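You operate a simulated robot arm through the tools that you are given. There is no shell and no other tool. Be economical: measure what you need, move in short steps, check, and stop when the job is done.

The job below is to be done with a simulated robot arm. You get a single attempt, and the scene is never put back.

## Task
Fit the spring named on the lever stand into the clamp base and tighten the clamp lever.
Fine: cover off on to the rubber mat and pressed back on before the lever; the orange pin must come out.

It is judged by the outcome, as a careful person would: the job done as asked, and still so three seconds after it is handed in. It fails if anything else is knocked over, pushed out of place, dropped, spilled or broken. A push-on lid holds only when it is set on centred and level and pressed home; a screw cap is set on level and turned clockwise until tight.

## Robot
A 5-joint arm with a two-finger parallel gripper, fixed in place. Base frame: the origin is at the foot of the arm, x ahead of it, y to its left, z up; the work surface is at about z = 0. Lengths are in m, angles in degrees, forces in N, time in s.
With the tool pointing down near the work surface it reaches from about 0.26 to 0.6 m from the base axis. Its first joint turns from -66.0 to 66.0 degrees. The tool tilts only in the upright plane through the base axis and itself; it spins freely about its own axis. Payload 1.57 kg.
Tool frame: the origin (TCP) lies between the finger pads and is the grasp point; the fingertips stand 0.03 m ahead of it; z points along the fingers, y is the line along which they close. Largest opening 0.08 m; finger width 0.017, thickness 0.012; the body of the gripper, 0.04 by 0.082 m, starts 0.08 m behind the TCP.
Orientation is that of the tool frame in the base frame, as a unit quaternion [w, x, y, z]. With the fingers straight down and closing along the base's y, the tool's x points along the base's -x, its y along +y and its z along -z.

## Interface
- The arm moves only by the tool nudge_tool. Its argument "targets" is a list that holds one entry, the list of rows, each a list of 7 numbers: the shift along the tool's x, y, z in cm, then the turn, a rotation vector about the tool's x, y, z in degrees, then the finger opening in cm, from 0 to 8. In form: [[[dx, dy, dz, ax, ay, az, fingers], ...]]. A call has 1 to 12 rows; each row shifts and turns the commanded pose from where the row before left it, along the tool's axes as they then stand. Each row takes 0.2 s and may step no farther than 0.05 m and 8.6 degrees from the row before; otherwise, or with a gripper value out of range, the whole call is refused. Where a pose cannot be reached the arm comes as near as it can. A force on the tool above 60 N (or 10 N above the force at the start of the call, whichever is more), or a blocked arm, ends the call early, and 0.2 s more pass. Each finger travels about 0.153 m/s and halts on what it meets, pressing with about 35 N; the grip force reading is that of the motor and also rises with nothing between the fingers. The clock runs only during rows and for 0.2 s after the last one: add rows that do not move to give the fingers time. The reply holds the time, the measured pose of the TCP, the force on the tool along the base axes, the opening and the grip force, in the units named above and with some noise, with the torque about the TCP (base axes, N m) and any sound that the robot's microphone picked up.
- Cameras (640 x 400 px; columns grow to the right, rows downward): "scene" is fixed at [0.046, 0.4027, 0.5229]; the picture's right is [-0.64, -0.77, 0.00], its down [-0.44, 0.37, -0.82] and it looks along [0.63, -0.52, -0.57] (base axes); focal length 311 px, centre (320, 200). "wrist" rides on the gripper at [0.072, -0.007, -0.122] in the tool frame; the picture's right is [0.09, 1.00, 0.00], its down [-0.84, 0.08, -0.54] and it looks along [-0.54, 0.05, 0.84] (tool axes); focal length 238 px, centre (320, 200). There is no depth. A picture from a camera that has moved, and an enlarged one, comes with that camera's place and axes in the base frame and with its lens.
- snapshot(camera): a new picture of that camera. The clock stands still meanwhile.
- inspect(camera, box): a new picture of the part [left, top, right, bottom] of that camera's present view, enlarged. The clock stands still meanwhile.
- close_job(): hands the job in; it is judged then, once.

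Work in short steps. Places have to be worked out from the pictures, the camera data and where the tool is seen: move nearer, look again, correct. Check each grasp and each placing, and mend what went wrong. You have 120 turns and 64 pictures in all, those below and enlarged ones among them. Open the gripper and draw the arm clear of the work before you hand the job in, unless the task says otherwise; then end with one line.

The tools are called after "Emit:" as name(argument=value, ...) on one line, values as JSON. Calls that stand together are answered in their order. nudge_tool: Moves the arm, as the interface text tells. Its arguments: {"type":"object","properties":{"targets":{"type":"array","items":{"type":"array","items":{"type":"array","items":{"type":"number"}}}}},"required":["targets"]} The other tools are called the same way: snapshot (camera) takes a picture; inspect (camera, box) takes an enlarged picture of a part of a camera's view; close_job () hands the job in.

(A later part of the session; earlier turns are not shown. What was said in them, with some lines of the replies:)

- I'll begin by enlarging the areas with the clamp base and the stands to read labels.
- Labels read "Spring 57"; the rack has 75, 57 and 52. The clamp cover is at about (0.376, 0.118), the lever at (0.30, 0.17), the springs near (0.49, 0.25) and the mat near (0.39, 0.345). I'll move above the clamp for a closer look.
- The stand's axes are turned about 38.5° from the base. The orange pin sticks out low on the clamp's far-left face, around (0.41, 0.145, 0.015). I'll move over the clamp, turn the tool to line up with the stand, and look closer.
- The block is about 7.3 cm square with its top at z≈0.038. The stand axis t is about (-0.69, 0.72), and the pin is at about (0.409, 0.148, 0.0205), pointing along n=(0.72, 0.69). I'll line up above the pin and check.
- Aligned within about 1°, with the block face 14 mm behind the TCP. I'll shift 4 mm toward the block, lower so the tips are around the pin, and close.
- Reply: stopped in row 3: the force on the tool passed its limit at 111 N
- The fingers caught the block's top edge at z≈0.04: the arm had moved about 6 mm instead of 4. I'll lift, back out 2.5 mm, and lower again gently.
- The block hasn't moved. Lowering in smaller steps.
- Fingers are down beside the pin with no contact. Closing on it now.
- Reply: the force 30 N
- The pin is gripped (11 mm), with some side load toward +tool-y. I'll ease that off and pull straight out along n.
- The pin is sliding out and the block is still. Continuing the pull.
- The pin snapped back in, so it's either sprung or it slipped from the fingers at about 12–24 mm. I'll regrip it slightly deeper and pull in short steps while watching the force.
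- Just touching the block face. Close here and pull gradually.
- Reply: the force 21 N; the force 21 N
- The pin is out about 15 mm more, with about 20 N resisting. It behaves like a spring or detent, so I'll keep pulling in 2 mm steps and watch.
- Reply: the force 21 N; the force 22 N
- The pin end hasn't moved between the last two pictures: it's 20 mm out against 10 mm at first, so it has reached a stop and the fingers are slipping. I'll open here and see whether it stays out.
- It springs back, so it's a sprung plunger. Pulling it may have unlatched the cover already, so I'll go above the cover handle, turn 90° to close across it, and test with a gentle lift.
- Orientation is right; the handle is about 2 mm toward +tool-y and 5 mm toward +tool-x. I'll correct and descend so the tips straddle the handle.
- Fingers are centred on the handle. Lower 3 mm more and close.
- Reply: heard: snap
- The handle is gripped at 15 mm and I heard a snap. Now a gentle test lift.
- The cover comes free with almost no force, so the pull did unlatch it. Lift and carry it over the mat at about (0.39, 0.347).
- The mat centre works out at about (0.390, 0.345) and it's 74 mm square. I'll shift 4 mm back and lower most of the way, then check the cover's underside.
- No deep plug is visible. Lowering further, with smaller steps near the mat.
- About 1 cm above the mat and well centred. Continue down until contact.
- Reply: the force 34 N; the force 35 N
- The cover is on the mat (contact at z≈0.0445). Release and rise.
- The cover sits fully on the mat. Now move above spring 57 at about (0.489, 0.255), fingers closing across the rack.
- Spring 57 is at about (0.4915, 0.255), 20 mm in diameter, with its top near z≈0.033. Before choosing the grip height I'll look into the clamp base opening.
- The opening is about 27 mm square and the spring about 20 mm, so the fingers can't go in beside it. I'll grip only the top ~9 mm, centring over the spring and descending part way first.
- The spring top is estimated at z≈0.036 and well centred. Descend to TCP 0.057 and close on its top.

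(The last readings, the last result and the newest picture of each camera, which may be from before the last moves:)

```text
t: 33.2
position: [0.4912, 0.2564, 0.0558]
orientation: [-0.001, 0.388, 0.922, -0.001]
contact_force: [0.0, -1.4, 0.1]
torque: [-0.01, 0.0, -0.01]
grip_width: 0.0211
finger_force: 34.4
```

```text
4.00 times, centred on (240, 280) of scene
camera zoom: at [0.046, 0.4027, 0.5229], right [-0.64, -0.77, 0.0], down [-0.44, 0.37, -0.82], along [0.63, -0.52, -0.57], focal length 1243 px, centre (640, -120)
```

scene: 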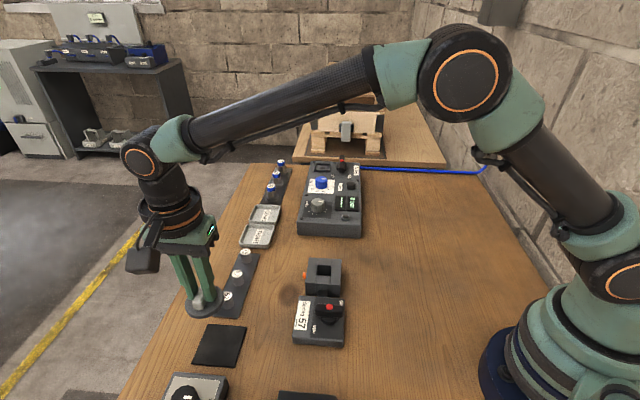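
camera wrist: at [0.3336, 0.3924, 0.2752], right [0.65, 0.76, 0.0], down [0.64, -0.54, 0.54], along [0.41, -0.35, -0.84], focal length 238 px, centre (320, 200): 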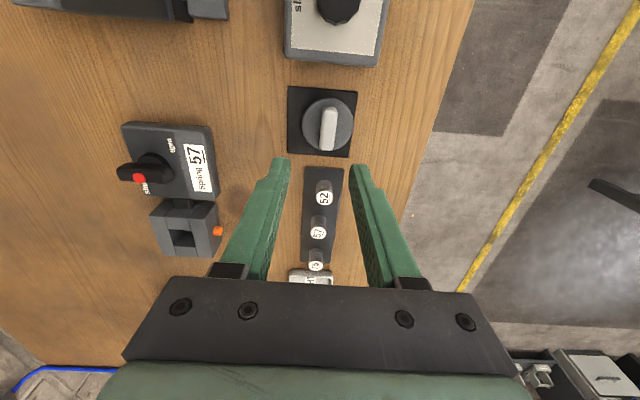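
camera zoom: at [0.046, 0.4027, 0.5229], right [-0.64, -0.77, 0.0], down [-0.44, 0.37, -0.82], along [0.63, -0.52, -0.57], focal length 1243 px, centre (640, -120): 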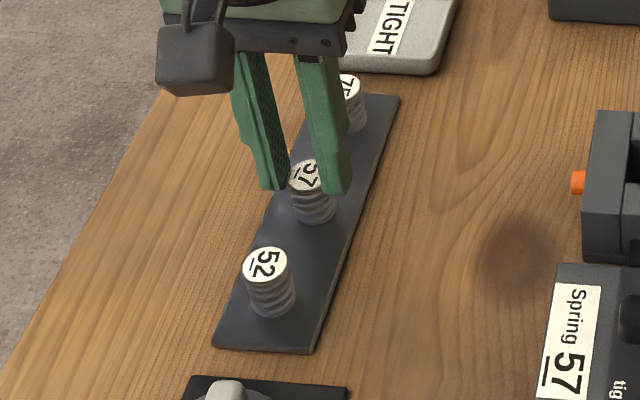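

Spring 57 is gripped at 21 mm. Lift straight up and carry it above the clamp opening at about (0.377, 0.116).

Emit:
nudge_tool(targets=[[[0, 0, -2, 0, 0, 0, 1.6], [0, 0, -4, 0, 0, 0, 1.6], [0, 0, -3, 0, 0, 0, 1.6], [-0.53, -4.5, 0, 0, 0, 0, 1.6], [-0.53, -4.5, 0, 0, 0, 0, 1.6], [-0.53, -4.5, 0, 0, 0, 0, 1.6], [-0.53, -4.4, 0, 0, 0, 0, 1.6], [0, 0, 0, 0, 0, 0, 1.6], [0, 0, 3, 0, 0, 0, 1.6], [0, 0, 0, 0, 0, 0, 1.6]]])

Emit:
inspect(camera="wrist", box=[240, 80, 400, 200])

Emit:
inspect(camera="scene", box=[280, 225, 360, 305])

```text
t: 35.4
position: [0.3784, 0.1169, 0.1176]
orientation: [-0.001, 0.388, 0.922, -0.002]
contact_force: [-0.3, 0.4, -0.1]
torque: [0.01, 0.01, -0.03]
grip_width: 0.0212
finger_force: 34.3
```

```text
3.33 times, centred on (320, 140) of wrist
camera zoom: at [0.3224, 0.1627, 0.2388], right [0.65, 0.76, 0.0], down [0.64, -0.54, 0.54], along [0.41, -0.35, -0.84], focal length 794 px, centre (320, 400)
```

zoom: 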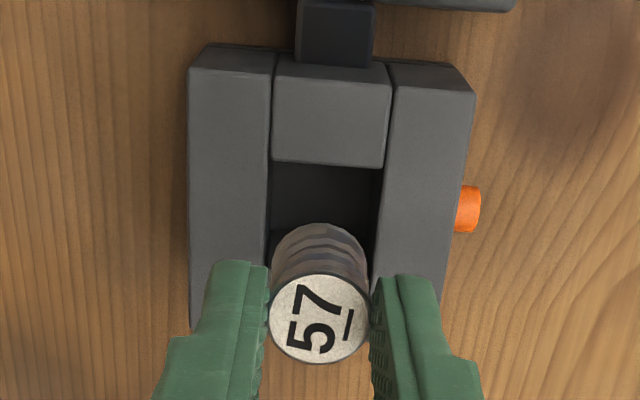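

```text
5.00 times, centred on (320, 265) of scene
camera zoom: at [0.046, 0.4027, 0.5229], right [-0.64, -0.77, 0.0], down [-0.44, 0.37, -0.82], along [0.63, -0.52, -0.57], focal length 1554 px, centre (320, -125)
```

zoom: 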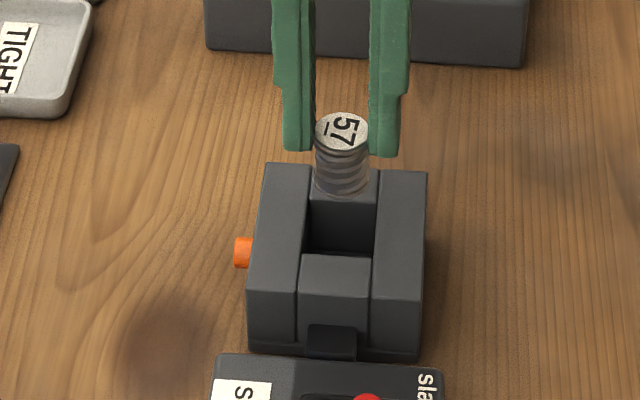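

The hole centre matches the TCP line within about 1 mm. Lower the spring into the opening in stages.

Emit:
nudge_tool(targets=[[[0.07, 0, 1, 0, 0, 0, 1.6], [0, 0, 1, 0, 0, 0, 1.6], [0, 0, 0.6, 0, 0, 0, 1.6], [0, 0, 0, 0, 0, 0, 1.6]]])

Emit:
nudge_tool(targets=[[[0, 0, 0.5, 0, 0, 0, 1.6], [0, 0, 0.5, 0, 0, 0, 1.6], [0, 0, 0.5, 0, 0, 0, 1.6], [0, 0, 0, 0, 0, 0, 1.6]]])

Emit:
inspect(camera="scene", box=[280, 225, 360, 305])

```text
t: 36.4
position: [0.3779, 0.1168, 0.0889]
orientation: [-0.002, 0.388, 0.922, -0.001]
contact_force: [0.3, -1.0, -0.7]
torque: [0.03, 0.02, 0.01]
grip_width: 0.0206
finger_force: 34.1
```

```text
t: 37.4
position: [0.3758, 0.1185, 0.0753]
orientation: [-0.001, 0.388, 0.921, -0.002]
contact_force: [-0.4, -0.3, -0.1]
torque: [0.0, -0.01, 0.01]
grip_width: 0.021
finger_force: 34.2
```

```text
5.00 times, centred on (320, 265) of scene
camera zoom: at [0.046, 0.4027, 0.5229], right [-0.64, -0.77, 0.0], down [-0.44, 0.37, -0.82], along [0.63, -0.52, -0.57], focal length 1554 px, centre (320, -125)
```

zoom: 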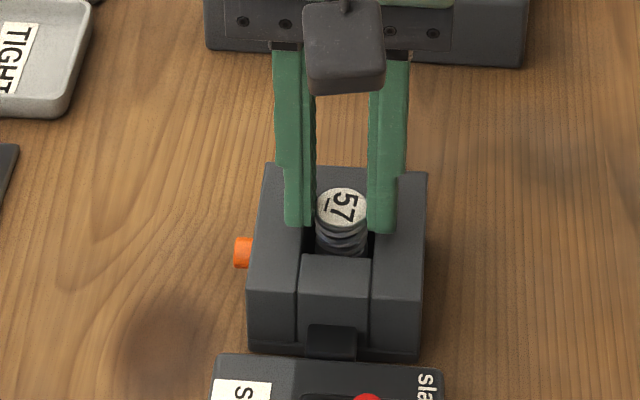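

The spring has entered the hole without contact. Lower 2 mm more, open gently, and rise.

Emit:
nudge_tool(targets=[[[0, 0, 0.2, 0, 0, 0, 1.6], [0, 0, 0, 0, 0, 0, 2.4], [0, 0, 0, 0, 0, 0, 3.2], [0, 0, 0, 0, 0, 0, 4], [0, 0, -3, 0, 0, 0, 4], [0, 0, -3, 0, 0, 0, 4], [0, 0, 0, 0, 0, 0, 4]]])

Emit:
inspect(camera="scene", box=[280, 225, 360, 305])

Emit:
inspect(camera="wrist", box=[240, 80, 400, 200])

```text
t: 39.0
position: [0.3766, 0.1182, 0.1344]
orientation: [-0.001, 0.388, 0.922, -0.001]
contact_force: [-0.1, -0.4, -0.1]
torque: [0.0, 0.0, 0.0]
grip_width: 0.0401
finger_force: 0.1
```

```text
5.00 times, centred on (320, 265) of scene
camera zoom: at [0.0459, 0.4027, 0.5229], right [-0.64, -0.77, 0.0], down [-0.44, 0.37, -0.82], along [0.63, -0.52, -0.57], focal length 1554 px, centre (320, -125)
```

zoom: 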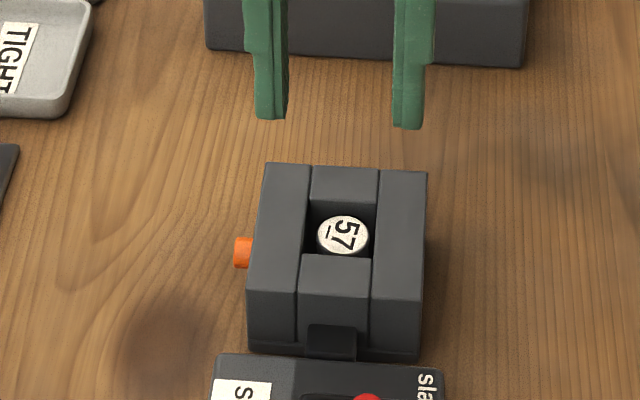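

```text
3.33 times, centred on (320, 140) of wrist
camera zoom: at [0.3222, 0.1639, 0.2558], right [0.65, 0.76, 0.0], down [0.64, -0.54, 0.54], along [0.41, -0.35, -0.84], focal length 794 px, centre (320, 400)
```

zoom: 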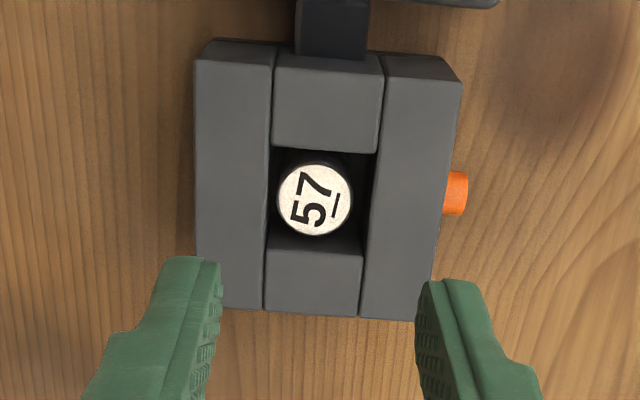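

The spring stands upright and fully inside the base. Now back to the cover on the mat.

Emit:
nudge_tool(targets=[[[0, 0, -2, 0, 0, 0, 4], [3.09, 3.4, 0, 0, 0, 0, 5], [3.09, 3.4, 0, 0, 0, 0, 5], [3.09, 3.4, 0, 0, 0, 0, 5], [3.09, 3.4, 0, 0, 0, 0, 5], [3.09, 3.4, 0, 0, 0, 0, 5], [0, 0, 3.5, 0, 0, 0, 5], [0, 0, 0, 0, 0, 0, 5]]])

Emit:
inspect(camera="wrist", box=[220, 60, 420, 200])

```text
t: 40.8
position: [0.3884, 0.3446, 0.1187]
orientation: [-0.002, 0.389, 0.921, -0.002]
contact_force: [0.1, 0.8, 0.4]
torque: [0.01, 0.01, 0.02]
grip_width: 0.0501
finger_force: 0.1
```

```text
2.86 times, centred on (320, 130) of wrist
camera zoom: at [0.3333, 0.391, 0.2404], right [0.65, 0.76, 0.0], down [0.64, -0.54, 0.54], along [0.41, -0.35, -0.84], focal length 681 px, centre (320, 400)
```

zoom: 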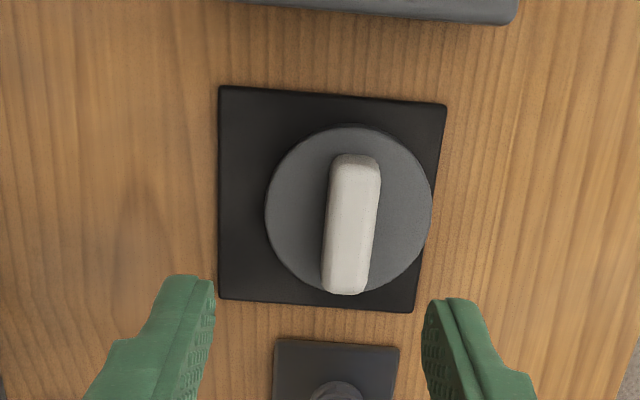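

The handle sits 9 mm toward +tool-y. Shift and lower, then close on it.

Emit:
nudge_tool(targets=[[[0, 0.9, 0, 0, 0, 0, 5], [0, 0, 3, 0, 0, 0, 5], [0, 0, 3, 0, 0, 0, 5], [0, 0, 1.15, 0, 0, 0, 5], [0, 0, 0, 0, 0, 0, 5]]])

Emit:
inspect(camera="wrist", box=[220, 80, 420, 220])

```text
t: 42.0
position: [0.3964, 0.3533, 0.0461]
orientation: [-0.001, 0.388, 0.922, -0.002]
contact_force: [-0.6, 0.4, 0.4]
torque: [-0.02, -0.04, -0.01]
grip_width: 0.0499
finger_force: 0.0
```

```text
2.86 times, centred on (320, 150) of wrist
camera zoom: at [0.3411, 0.3995, 0.1667], right [0.65, 0.76, 0.0], down [0.64, -0.54, 0.54], along [0.41, -0.35, -0.84], focal length 681 px, centre (320, 343)
```

zoom: 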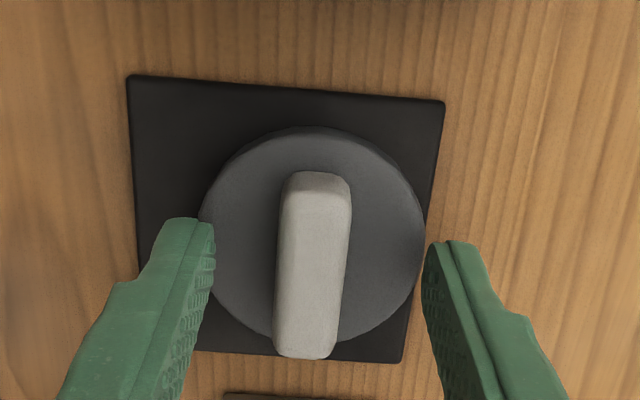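

Nearly centred. Small correction, then close and lift.

Emit:
nudge_tool(targets=[[[0.15, -0.2, 0, 0, 0, 0, 4], [0, 0, 0, 0, 0, 0, 2.5], [0, 0, 0, 0, 0, 0, 1], [0, 0, 0, 0, 0, 0, 0.5], [0, 0, 0, 0, 0, 0, 0.5]]])

Emit:
nudge_tool(targets=[[[0, 0, -1, 0, 0, 0, 0.5], [0, 0, -3, 0, 0, 0, 0.5], [0, 0, -4, 0, 0, 0, 0.5], [0, 0, -3, 0, 0, 0, 0.5], [0, 0, 0, 0, 0, 0, 0.5]]])

Emit:
inspect(camera="wrist", box=[220, 80, 420, 220])

```text
t: 43.2
position: [0.394, 0.3531, 0.0449]
orientation: [0.0, 0.387, 0.922, -0.001]
contact_force: [-0.7, 0.6, 1.6]
torque: [0.03, 0.01, 0.05]
grip_width: 0.0153
finger_force: 30.5
```

```text
t: 44.4
position: [0.3935, 0.3519, 0.1567]
orientation: [0.0, 0.388, 0.921, -0.002]
contact_force: [-0.2, 0.2, -0.4]
torque: [-0.01, 0.04, 0.0]
grip_width: 0.015
finger_force: 31.0
```

```text
2.86 times, centred on (320, 150) of wrist
camera zoom: at [0.3384, 0.3975, 0.2771], right [0.65, 0.76, 0.0], down [0.64, -0.54, 0.54], along [0.41, -0.35, -0.84], focal length 681 px, centre (320, 343)
```

zoom: 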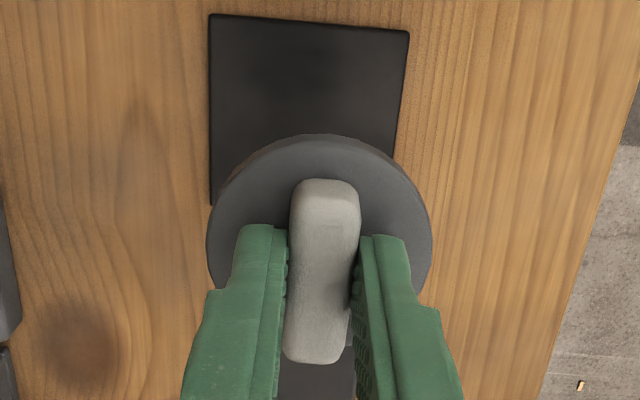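

The grip matches the first one within about 1 mm. Carry the cover back over the clamp and stop above for an alignment check.

Emit:
nudge_tool(targets=[[[-3.17, -3.5, 0, 0, 0, 0, 0.5], [-3.17, -3.5, 0, 0, 0, 0, 0.5], [-3.17, -3.5, 0, 0, 0, 0, 0.5], [-3.17, -3.5, 0, 0, 0, 0, 0.5], [-3.17, -3.5, 0, 0, 0, 0, 0.5], [0, 0, 2.5, 0, 0, 0, 0.5], [0, 0, 2.5, 0, 0, 0, 0.5], [0, 0, 0, 0, 0, 0, 0.5]]])

Emit:
inspect(camera="wrist", box=[220, 80, 420, 220])

Emit:
inspect(camera="scene", box=[280, 225, 360, 305])

```text
t: 46.2
position: [0.3771, 0.1195, 0.1065]
orientation: [-0.002, 0.389, 0.921, -0.001]
contact_force: [-0.7, 0.0, -1.3]
torque: [0.02, 0.01, 0.02]
grip_width: 0.0148
finger_force: 30.5
```

```text
2.86 times, centred on (320, 150) of wrist
camera zoom: at [0.3226, 0.1638, 0.2282], right [0.65, 0.76, 0.0], down [0.64, -0.54, 0.54], along [0.41, -0.35, -0.84], focal length 681 px, centre (320, 343)
```

zoom: 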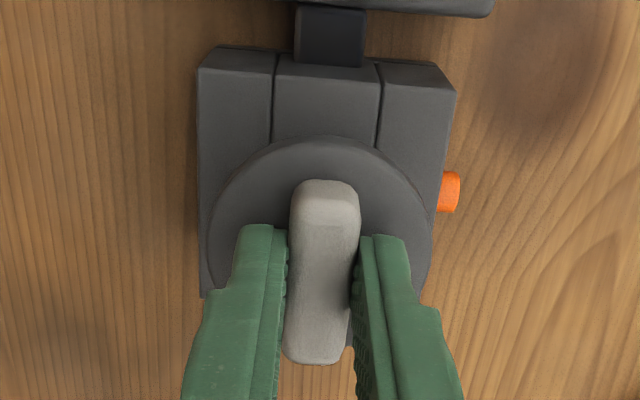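

```text
5.00 times, centred on (320, 265) of scene
camera zoom: at [0.046, 0.4027, 0.5229], right [-0.64, -0.77, 0.0], down [-0.44, 0.37, -0.82], along [0.63, -0.52, -0.57], focal length 1554 px, centre (320, -125)
```

zoom: 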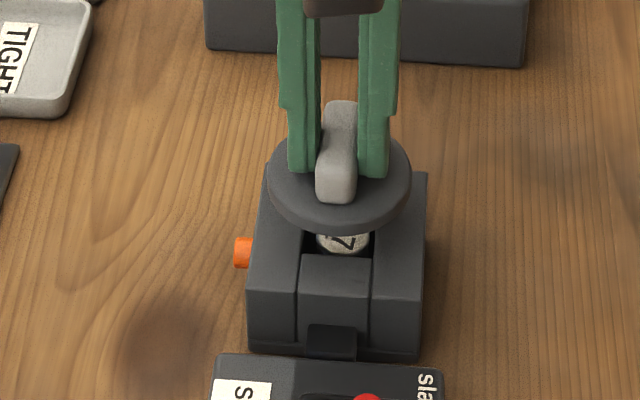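

Comparing with the earlier seated picture, the cover is within about 1 mm of its seat. Nudge -0.7 mm in tool-y and lower to contact.

Emit:
nudge_tool(targets=[[[0, -0.07, 0.8, 0, 0, 0, 0.5], [0, 0, 0.8, 0, 0, 0, 0.5], [0, 0, 0.5, 0, 0, 0, 0.5], [0, 0, 0, 0, 0, 0, 0.5]]])

Emit:
inspect(camera="scene", box=[280, 225, 360, 305])

```text
t: 47.2
position: [0.3774, 0.1174, 0.0849]
orientation: [-0.002, 0.388, 0.922, -0.001]
contact_force: [0.8, 0.7, -0.2]
torque: [-0.01, 0.03, 0.0]
grip_width: 0.015
finger_force: 30.8
```

```text
5.00 times, centred on (320, 265) of scene
camera zoom: at [0.046, 0.4027, 0.5229], right [-0.64, -0.77, 0.0], down [-0.44, 0.37, -0.82], along [0.63, -0.52, -0.57], focal length 1554 px, centre (320, -125)
```

zoom: 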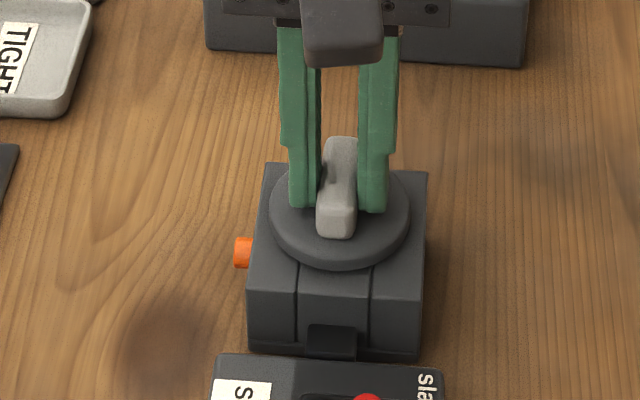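

Almost seated and centred. Lower to contact and press.

Emit:
nudge_tool(targets=[[[0, -0.05, 0.2, 0, 0, 0, 0.5], [0, 0, 0.2, 0, 0, 0, 0.5], [0, 0, 0, 0, 0, 0, 0.5]]])

Emit:
nudge_tool(targets=[[[0, 0, 0.2, 0, 0, 0, 0.5], [0, 0, 0, 0, 0, 0, 0.5]]])

```text
t: 48.0
position: [0.3777, 0.1156, 0.0828]
orientation: [-0.002, 0.387, 0.922, -0.002]
contact_force: [-14.2, 0.3, 30.3]
torque: [-0.09, 0.14, -0.06]
grip_width: 0.0151
finger_force: 30.7
```

```text
t: 48.6
position: [0.3796, 0.1156, 0.0786]
orientation: [-0.003, 0.388, 0.922, -0.002]
contact_force: [-12.2, -2.4, 31.2]
torque: [-0.04, 0.22, -0.01]
grip_width: 0.0152
finger_force: 31.0
```

Emit:
nudge_tool(targets=[[[0, 0, 0.2, 0, 0, 0, 0.5], [0, 0, 0, 0, 0, 0, 0.5]]])

Emit:
inspect(camera="scene", box=[280, 225, 360, 305])

```text
t: 49.2
position: [0.3793, 0.1166, 0.0775]
orientation: [-0.002, 0.388, 0.922, -0.002]
contact_force: [-17.8, 4.0, 47.3]
torque: [0.18, 0.32, 0.02]
grip_width: 0.0151
finger_force: 30.8
```

```text
5.00 times, centred on (320, 265) of scene
camera zoom: at [0.0458, 0.4026, 0.523], right [-0.64, -0.77, 0.0], down [-0.44, 0.37, -0.82], along [0.63, -0.52, -0.57], focal length 1554 px, centre (320, -125)
```

zoom: 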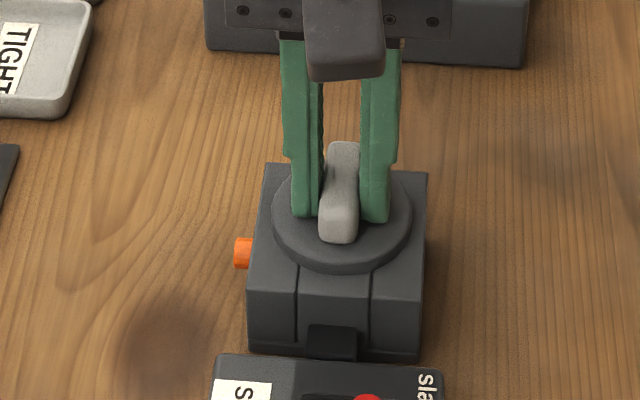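

The tips now press on the disc at 47 N. No snap yet, so press a bit further.

Emit:
nudge_tool(targets=[[[0, 0, 0.1, 0, 0, 0, 0.5], [0, 0, 0.1, 0, 0, 0, 0.5], [0, 0, 0, 0, 0, 0, 0.5]]])

```text
t: 49.7
position: [0.3789, 0.1151, 0.078]
orientation: [-0.002, 0.388, 0.921, -0.002]
contact_force: [-2.1, -1.4, 6.8]
torque: [0.0, -0.1, -0.02]
grip_width: 0.0149
finger_force: 31.1
stopped in row 2: the force on the tool passed its limit at 62 N (the readings are from after the stop); the commanded pose is now the measured one
```

Emit:
inspect(camera="scene", box=[260, 230, 360, 310])

```text
5.00 times, centred on (310, 270) of scene
camera zoom: at [0.046, 0.4027, 0.5229], right [-0.64, -0.77, 0.0], down [-0.44, 0.37, -0.82], along [0.63, -0.52, -0.57], focal length 1554 px, centre (370, -150)
```

zoom: 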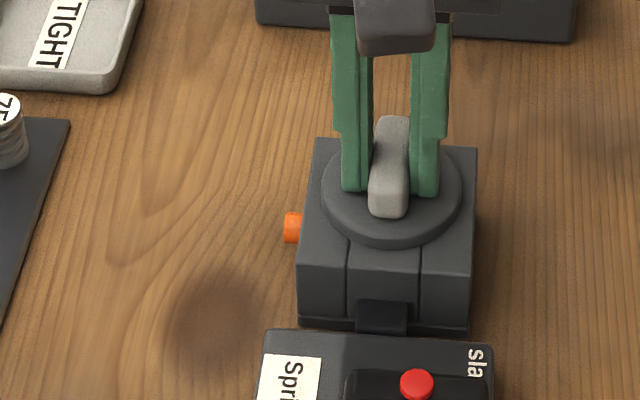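

Compared with the original picture, the cover sits about 7 px "up". That's mostly a 3–4 mm offset toward -t, which agrees with the wrist view. I'll lift it slightly, shift +t by 3 mm, and recheck.

Emit:
nudge_tool(targets=[[[0, 0, -0.4, 0, 0, 0, 0.5], [0, 0, -0.6, 0, 0, 0, 0.5], [0.3, 0, 0, 0, 0, 0, 0.5], [0, 0, 0, 0, 0, 0, 0.5]]])

Emit:
inspect(camera="scene", box=[260, 230, 360, 310])

Emit:
inspect(camera="wrist", box=[220, 80, 420, 220])

```text
t: 50.7
position: [0.3761, 0.119, 0.088]
orientation: [-0.002, 0.387, 0.922, -0.002]
contact_force: [0.2, 0.5, -0.2]
torque: [-0.02, 0.04, 0.0]
grip_width: 0.0149
finger_force: 31.4
```

```text
5.00 times, centred on (310, 270) of scene
camera zoom: at [0.046, 0.4027, 0.5229], right [-0.64, -0.77, 0.0], down [-0.44, 0.37, -0.82], along [0.63, -0.52, -0.57], focal length 1554 px, centre (370, -150)
```

zoom: 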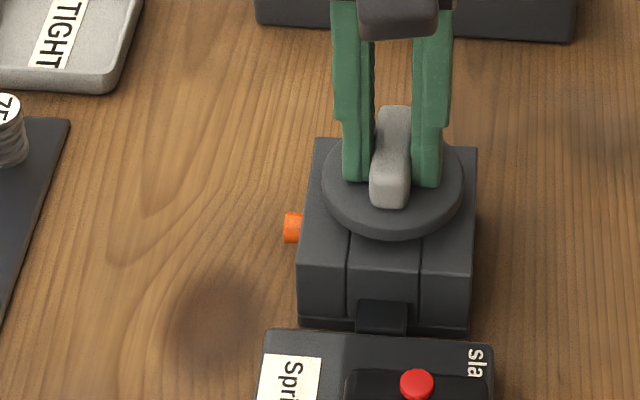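

```text
2.86 times, centred on (320, 150) of wrist
camera zoom: at [0.3213, 0.1629, 0.2094], right [0.65, 0.76, 0.0], down [0.64, -0.54, 0.54], along [0.41, -0.35, -0.84], focal length 681 px, centre (320, 343)
```

zoom: 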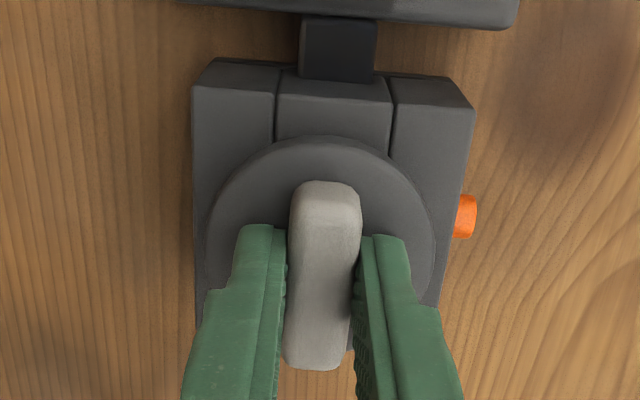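

Combining both cameras, the cover is now within about 1 mm in t and 0.8 mm low in n. Apply tiny corrections, lower and press.

Emit:
nudge_tool(targets=[[[-0.04, 0.08, 0.4, 0, 0, 0, 0.5], [0, 0, 0.4, 0, 0, 0, 0.5], [0, 0, 0.2, 0, 0, 0, 0.5], [0, 0, 0, 0, 0, 0, 0.5]]])

Emit:
nudge_tool(targets=[[[0, 0, 0.15, 0, 0, 0, 0.5], [0, 0, 0.15, 0, 0, 0, 0.5], [0, 0, 0, 0, 0, 0, 0.5]]])

```text
t: 51.7
position: [0.377, 0.1188, 0.0773]
orientation: [-0.004, 0.388, 0.922, -0.002]
contact_force: [-8.9, 3.2, 17.3]
torque: [0.18, 0.04, -0.04]
grip_width: 0.015
finger_force: 30.9
heard: snap
```

```text
t: 52.2
position: [0.3775, 0.1191, 0.0781]
orientation: [-0.003, 0.388, 0.922, -0.002]
contact_force: [-3.4, -1.1, 5.5]
torque: [0.05, -0.34, -0.01]
grip_width: 0.015
finger_force: 31.2
stopped in row 2: the force on the tool passed its limit at 68 N (the readings are from after the stop); the commanded pose is now the measured one
```

Snap heard: the cover is pressed home, and it held under a 68 N press. Release and rise, then compare with the original seat.

Emit:
nudge_tool(targets=[[[0, 0, 0, 0, 0, 0, 2], [0, 0, 0, 0, 0, 0, 4], [0, 0, -3, 0, 0, 0, 4], [0, 0, -4, 0, 0, 0, 4], [0, 0, -3, 0, 0, 0, 4], [0, 0, 0, 0, 0, 0, 4]]])

Emit:
inspect(camera="scene", box=[260, 230, 360, 310])

Emit:
snapshot(camera="wrist")

```text
t: 53.6
position: [0.3779, 0.1201, 0.176]
orientation: [-0.003, 0.388, 0.922, -0.003]
contact_force: [-0.1, -0.2, 0.3]
torque: [0.02, -0.01, 0.0]
grip_width: 0.0399
finger_force: 0.0
```

```text
5.00 times, centred on (310, 270) of scene
camera zoom: at [0.0459, 0.4027, 0.5229], right [-0.64, -0.77, 0.0], down [-0.44, 0.37, -0.82], along [0.63, -0.52, -0.57], focal length 1554 px, centre (370, -150)
```

zoom: 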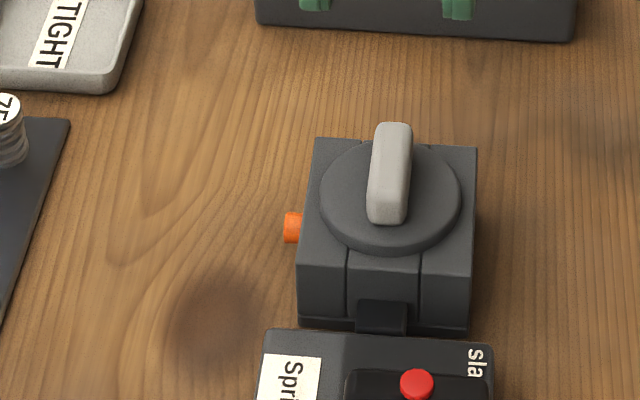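

```text
9 pictures are left
camera wrist: at [0.3227, 0.1654, 0.2989], right [0.65, 0.76, -0.01], down [0.65, -0.54, 0.54], along [0.41, -0.35, -0.84], focal length 238 px, centre (320, 200)
```

wrist: 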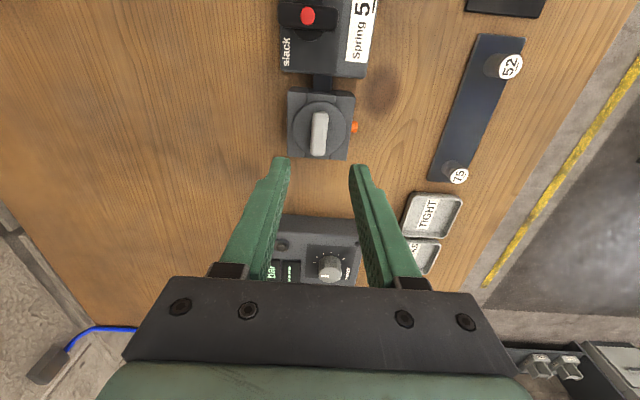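

The cover sits exactly as it did at first. Next is the lever: move above the red dot at about (0.2985, 0.171) and turn the tool so the fingers close across the bar.

Emit:
nudge_tool(targets=[[[4.6, -1.05, 0, 0, 0, 0, 5], [4.6, -1.05, 0, 0, 0, 0, 5], [0, 0, 0, 0, 0, -8.2, 5], [0, 0, 0, 0, 0, -8.2, 5], [0, 0, 0, 0, 0, -8.2, 5], [0, 0, 0, 0, 0, -8.2, 5], [0, 0, 0, 0, 0, -8.2, 5], [0, 0, 0, 0, 0, -8.2, 5], [0, 0, 0, 0, 0, -8.2, 5], [0, 0, 0, 0, 0, -8.2, 5], [0, 0, 0, 0, 0, -8.2, 5], [0, 0, 0, 0, 0, -8.2, 5]]])

Emit:
nudge_tool(targets=[[[0, 0, 2, 0, 0, -8.1, 5], [0, 0, 2, 0, 0, 0, 5], [0, 0, 0, 0, 0, 0, 5]]])

Emit:
inspect(camera="wrist", box=[220, 60, 420, 200])

```text
t: 56.2
position: [0.2984, 0.1711, 0.1771]
orientation: [-0.005, -0.314, 0.95, -0.001]
contact_force: [-0.3, -0.1, -0.9]
torque: [0.0, 0.02, -0.02]
grip_width: 0.05
finger_force: 0.0
```

```text
t: 57.0
position: [0.2977, 0.1679, 0.1375]
orientation: [-0.005, -0.379, 0.925, -0.001]
contact_force: [-0.4, -0.8, 0.2]
torque: [-0.01, -0.01, 0.01]
grip_width: 0.0501
finger_force: 0.1
```

```text
2.86 times, centred on (320, 130) of wrist
camera zoom: at [0.2509, 0.1123, 0.259], right [-0.76, 0.64, 0.0], down [0.55, 0.64, 0.54], along [0.34, 0.41, -0.84], focal length 681 px, centre (320, 400)
```

zoom: 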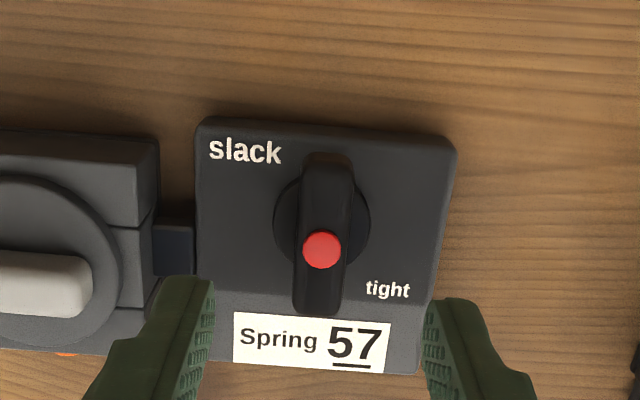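

The bar is centred under the TCP with its pivot on the TCP line. "slack" is at the top end and "tight" is a quarter turn clockwise. Lower around the bar and close.

Emit:
nudge_tool(targets=[[[0, 0, 2.5, 0, 0, 0, 5], [0, 0, 2.5, 0, 0, 0, 5], [0, 0, 1.3, 0, 0, 0, 5], [0, 0, 0, 0, 0, 0, 5]]])

Emit:
inspect(camera="scene", box=[270, 260, 370, 360])

```text
t: 58.0
position: [0.2965, 0.1676, 0.0756]
orientation: [-0.003, -0.379, 0.926, -0.001]
contact_force: [-0.5, 0.2, 0.4]
torque: [0.02, 0.0, -0.01]
grip_width: 0.0499
finger_force: 0.2
```

```text
4.00 times, centred on (320, 310) of scene
camera zoom: at [0.046, 0.4027, 0.5229], right [-0.64, -0.77, 0.0], down [-0.44, 0.37, -0.82], along [0.63, -0.52, -0.57], focal length 1243 px, centre (320, -240)
```

zoom: 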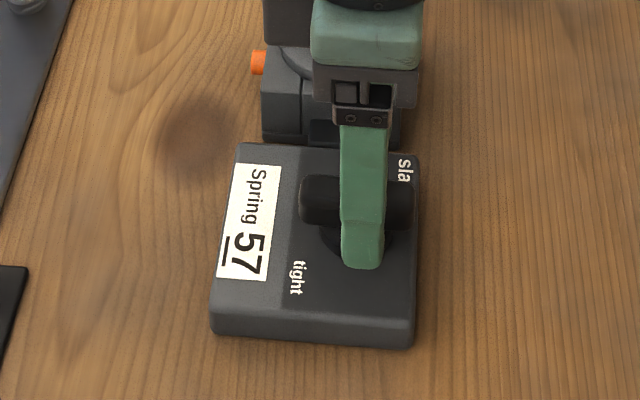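

Emit:
nudge_tool(targets=[[[0, 0, 0.3, 0, 0, 0, 5], [0, 0, 0.3, 0, 0, 0, 5], [0, 0, 0, 0, 0, 0, 3.5], [0, 0, 0, 0, 0, 0, 1], [0, 0, 0, 0, 0, 0, 0.5], [0, 0, 0, 0, 0, 0, 0.5]]])

```text
t: 59.4
position: [0.2978, 0.1691, 0.0692]
orientation: [-0.003, -0.38, 0.925, 0.0]
contact_force: [-8.2, 14.1, 0.2]
torque: [0.2, 0.24, 0.05]
grip_width: 0.0187
finger_force: 7.6
```

The bar is gripped (18.7 mm). Relieve the side load and start turning clockwise as seen from above (+tool z).

Emit:
nudge_tool(targets=[[[0, 0.08, 0, 0, 0, 0, 0.5], [0, 0, 0, 0, 0, 0, 0.5], [0, 0, 0, 0, 0, 6, 0.5], [0, 0, 0, 0, 0, 6, 0.5], [0, 0, 0, 0, 0, 6, 0.5], [0, 0, 0, 0, 0, 0, 0.5]]])

```text
t: 60.8
position: [0.2961, 0.1695, 0.0687]
orientation: [-0.006, -0.229, 0.973, -0.001]
contact_force: [-32.2, 25.3, 16.4]
torque: [0.79, 0.88, 0.2]
grip_width: 0.0168
finger_force: 32.1
```

It's turning, with a side load toward (-x, +y). Shift about 2 mm that way, then continue.

Emit:
nudge_tool(targets=[[[0.08, 0.18, 0, 0, 0, 0, 0.5], [0, 0, 0, 0, 0, 0, 0.5]]])

```text
t: 61.4
position: [0.2957, 0.1694, 0.0687]
orientation: [-0.005, -0.228, 0.974, -0.001]
contact_force: [-12.7, 3.5, -0.9]
torque: [-0.32, 1.12, 0.03]
grip_width: 0.017
finger_force: 32.4
```

Load has dropped a lot. Continue turning in steps.

Emit:
nudge_tool(targets=[[[0.1, 0, 0, 0, 0, 6, 0.5], [0, 0, 0, 0, 0, 6, 0.5], [0, 0, 0, 0, 0, 6, 0.5], [0, 0, 0, 0, 0, 6, 0.5], [0, 0, 0, 0, 0, 0, 0.5]]])

```text
t: 62.6
position: [0.2949, 0.1718, 0.0694]
orientation: [-0.002, -0.022, 1.0, -0.001]
contact_force: [-8.8, 29.8, -22.7]
torque: [0.72, 0.19, 0.1]
grip_width: 0.0169
finger_force: 32.1
```

Emit:
nudge_tool(targets=[[[0.05, 0.2, 0, 0, 0, 0, 0.5], [0, 0, 0, 0, 0, 6, 0.5], [0, 0, 0, 0, 0, 6, 0.5], [0, 0, 0, 0, 0, 6, 0.5], [0, 0, 0, 0, 0, 0, 0.5]]])

Emit:
inspect(camera="scene", box=[270, 250, 370, 350])

```text
t: 63.8
position: [0.2959, 0.1737, 0.0702]
orientation: [-0.002, 0.136, 0.991, -0.001]
contact_force: [9.4, -6.5, 10.9]
torque: [-0.02, -0.1, -0.02]
grip_width: 0.017
finger_force: 32.0
```

```text
4.00 times, centred on (320, 300) of scene
camera zoom: at [0.0459, 0.4027, 0.5229], right [-0.64, -0.77, 0.0], down [-0.44, 0.37, -0.82], along [0.63, -0.52, -0.57], focal length 1243 px, centre (320, -200)
```

zoom: 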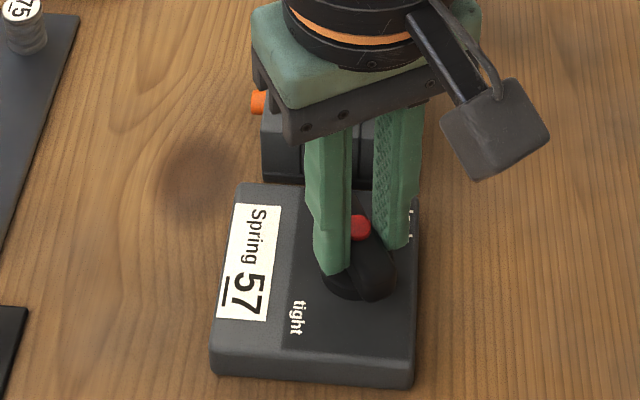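

The lever follows the tool and the stand hasn't moved. Continue the last ~30°.

Emit:
nudge_tool(targets=[[[0, 0, 0, 0, 0, 6, 0.5], [0, 0, 0, 0, 0, 6, 0.5], [0, 0, 0, 0, 0, 6, 0.5], [0, 0, 0, 0, 0, 0, 0.5]]])

Emit:
nudge_tool(targets=[[[0, 0, 0, 0, 0, 5, 0.5], [0, 0, 0, 0, 0, 5, 0.5], [0, 0, 0, 0, 0, 0, 0.5]]])

```text
t: 64.8
position: [0.2953, 0.1731, 0.0703]
orientation: [-0.001, 0.288, 0.958, -0.002]
contact_force: [6.9, 2.3, 22.7]
torque: [0.14, -0.27, 0.0]
grip_width: 0.0168
finger_force: 31.7
```

```text
t: 65.6
position: [0.2967, 0.1747, 0.0696]
orientation: [0.001, 0.371, 0.929, 0.001]
contact_force: [8.6, 34.2, -15.6]
torque: [0.9, 0.05, 0.07]
grip_width: 0.0169
finger_force: 31.6
```

Emit:
nudge_tool(targets=[[[0.1, 0.1, 0, 0, 0, 0, 0.5], [0, 0, 0, 0, 0, 4, 0.5], [0, 0, 0, 0, 0, 0, 0.5]]])

Emit:
nudge_tool(targets=[[[0, 0, 0, 0, 0, 5, 0.5], [0, 0, 0, 0, 0, 0, 0.5]]])

Emit:
inspect(camera="scene", box=[270, 250, 370, 350])

```text
t: 66.4
position: [0.2971, 0.1736, 0.0697]
orientation: [-0.001, 0.402, 0.915, -0.001]
contact_force: [9.2, 3.8, 18.1]
torque: [0.07, -0.6, 0.68]
grip_width: 0.0172
finger_force: 31.6
```

```text
t: 67.0
position: [0.2957, 0.1742, 0.0697]
orientation: [0.0, 0.443, 0.897, -0.001]
contact_force: [11.4, 5.6, 16.2]
torque: [0.23, -0.5, 0.73]
grip_width: 0.0188
finger_force: 33.0
```

```text
4.00 times, centred on (320, 300) of scene
camera zoom: at [0.0459, 0.4027, 0.523], right [-0.64, -0.77, 0.0], down [-0.44, 0.37, -0.82], along [0.63, -0.52, -0.57], focal length 1243 px, centre (320, -200)
```

zoom: 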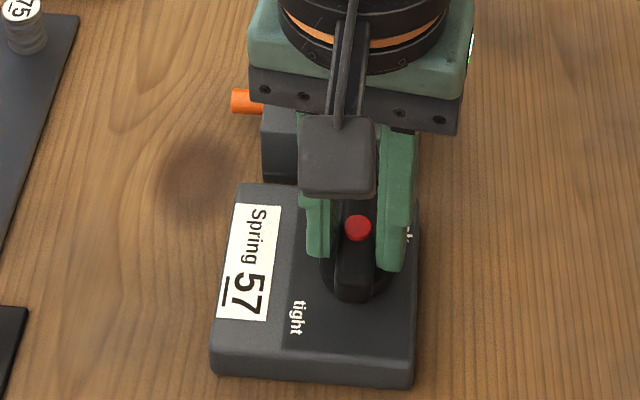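

The lever hit its stop with the torque jumping to 0.7 N·m, and the orange pin has now come further out of the base. Release, rise straight up, and move clear.

Emit:
nudge_tool(targets=[[[0, 0, 0, 0, 0, 0, 2.5], [0, 0, 0, 0, 0, 0, 5], [0, 0, 0, 0, 0, 0, 5], [0, 0, -3, 0, 0, 0, 5], [0, 0, -4, 0, 0, 0, 5], [0, 0, -4.5, 0, 0, 0, 5], [0, 0, -4.5, 0, 0, 0, 5], [0, 0, 0, 0, 0, 0, 5]]])

Emit:
inspect(camera="scene", box=[260, 230, 380, 350])

```text
t: 68.8
position: [0.2953, 0.1747, 0.2294]
orientation: [-0.002, 0.442, 0.897, -0.003]
contact_force: [0.1, -0.5, -0.1]
torque: [0.0, 0.0, -0.02]
grip_width: 0.0498
finger_force: 0.1
```

```text
3.33 times, centred on (320, 290) of scene
camera zoom: at [0.0459, 0.4027, 0.5229], right [-0.64, -0.77, 0.0], down [-0.44, 0.37, -0.82], along [0.63, -0.52, -0.57], focal length 1036 px, centre (320, -100)
```

zoom: 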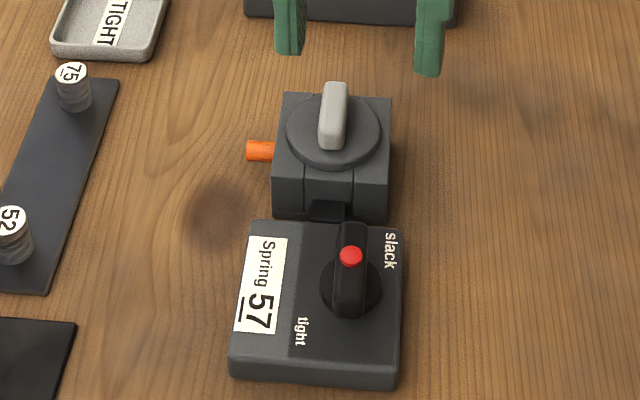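

The lever stays at "tight", the pin is out, and the cover and stand are in place. Draw the arm further up and take one last overall look.

Emit:
nudge_tool(targets=[[[0, 0, -4, 0, 0, 0, 5], [0, 0, -4, 0, 0, 0, 5], [0, 0, 0, 0, 0, 0, 5], [0, 0, 0, 0, 0, 0, 5], [0, 0, 0, 0, 0, 0, 5], [0, 0, 0, 0, 0, 0, 5]]])

Emit:
snapshot(camera="scene")

```text
t: 70.2
position: [0.2978, 0.1756, 0.3074]
orientation: [-0.003, 0.443, 0.897, -0.003]
contact_force: [-1.1, -0.2, -0.2]
torque: [-0.02, 0.01, -0.03]
grip_width: 0.0499
finger_force: 0.1
```

```text
3 pictures are left
```

scene: 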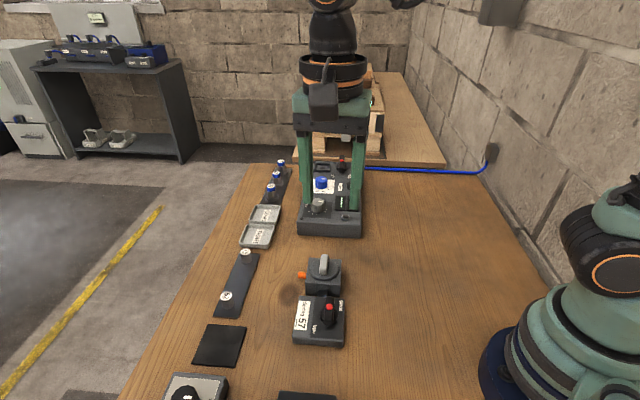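

Everything is in order and the arm is clear, so I'm handing in the job.

Emit:
close_job()

```text
The job is handed in.
```

Spring 57 is in the clamp base, the cover is pressed back on (I heard it snap), the lever is turned to its stop at "tight", and the orange pin is out and stayed out when I let go of the lever.
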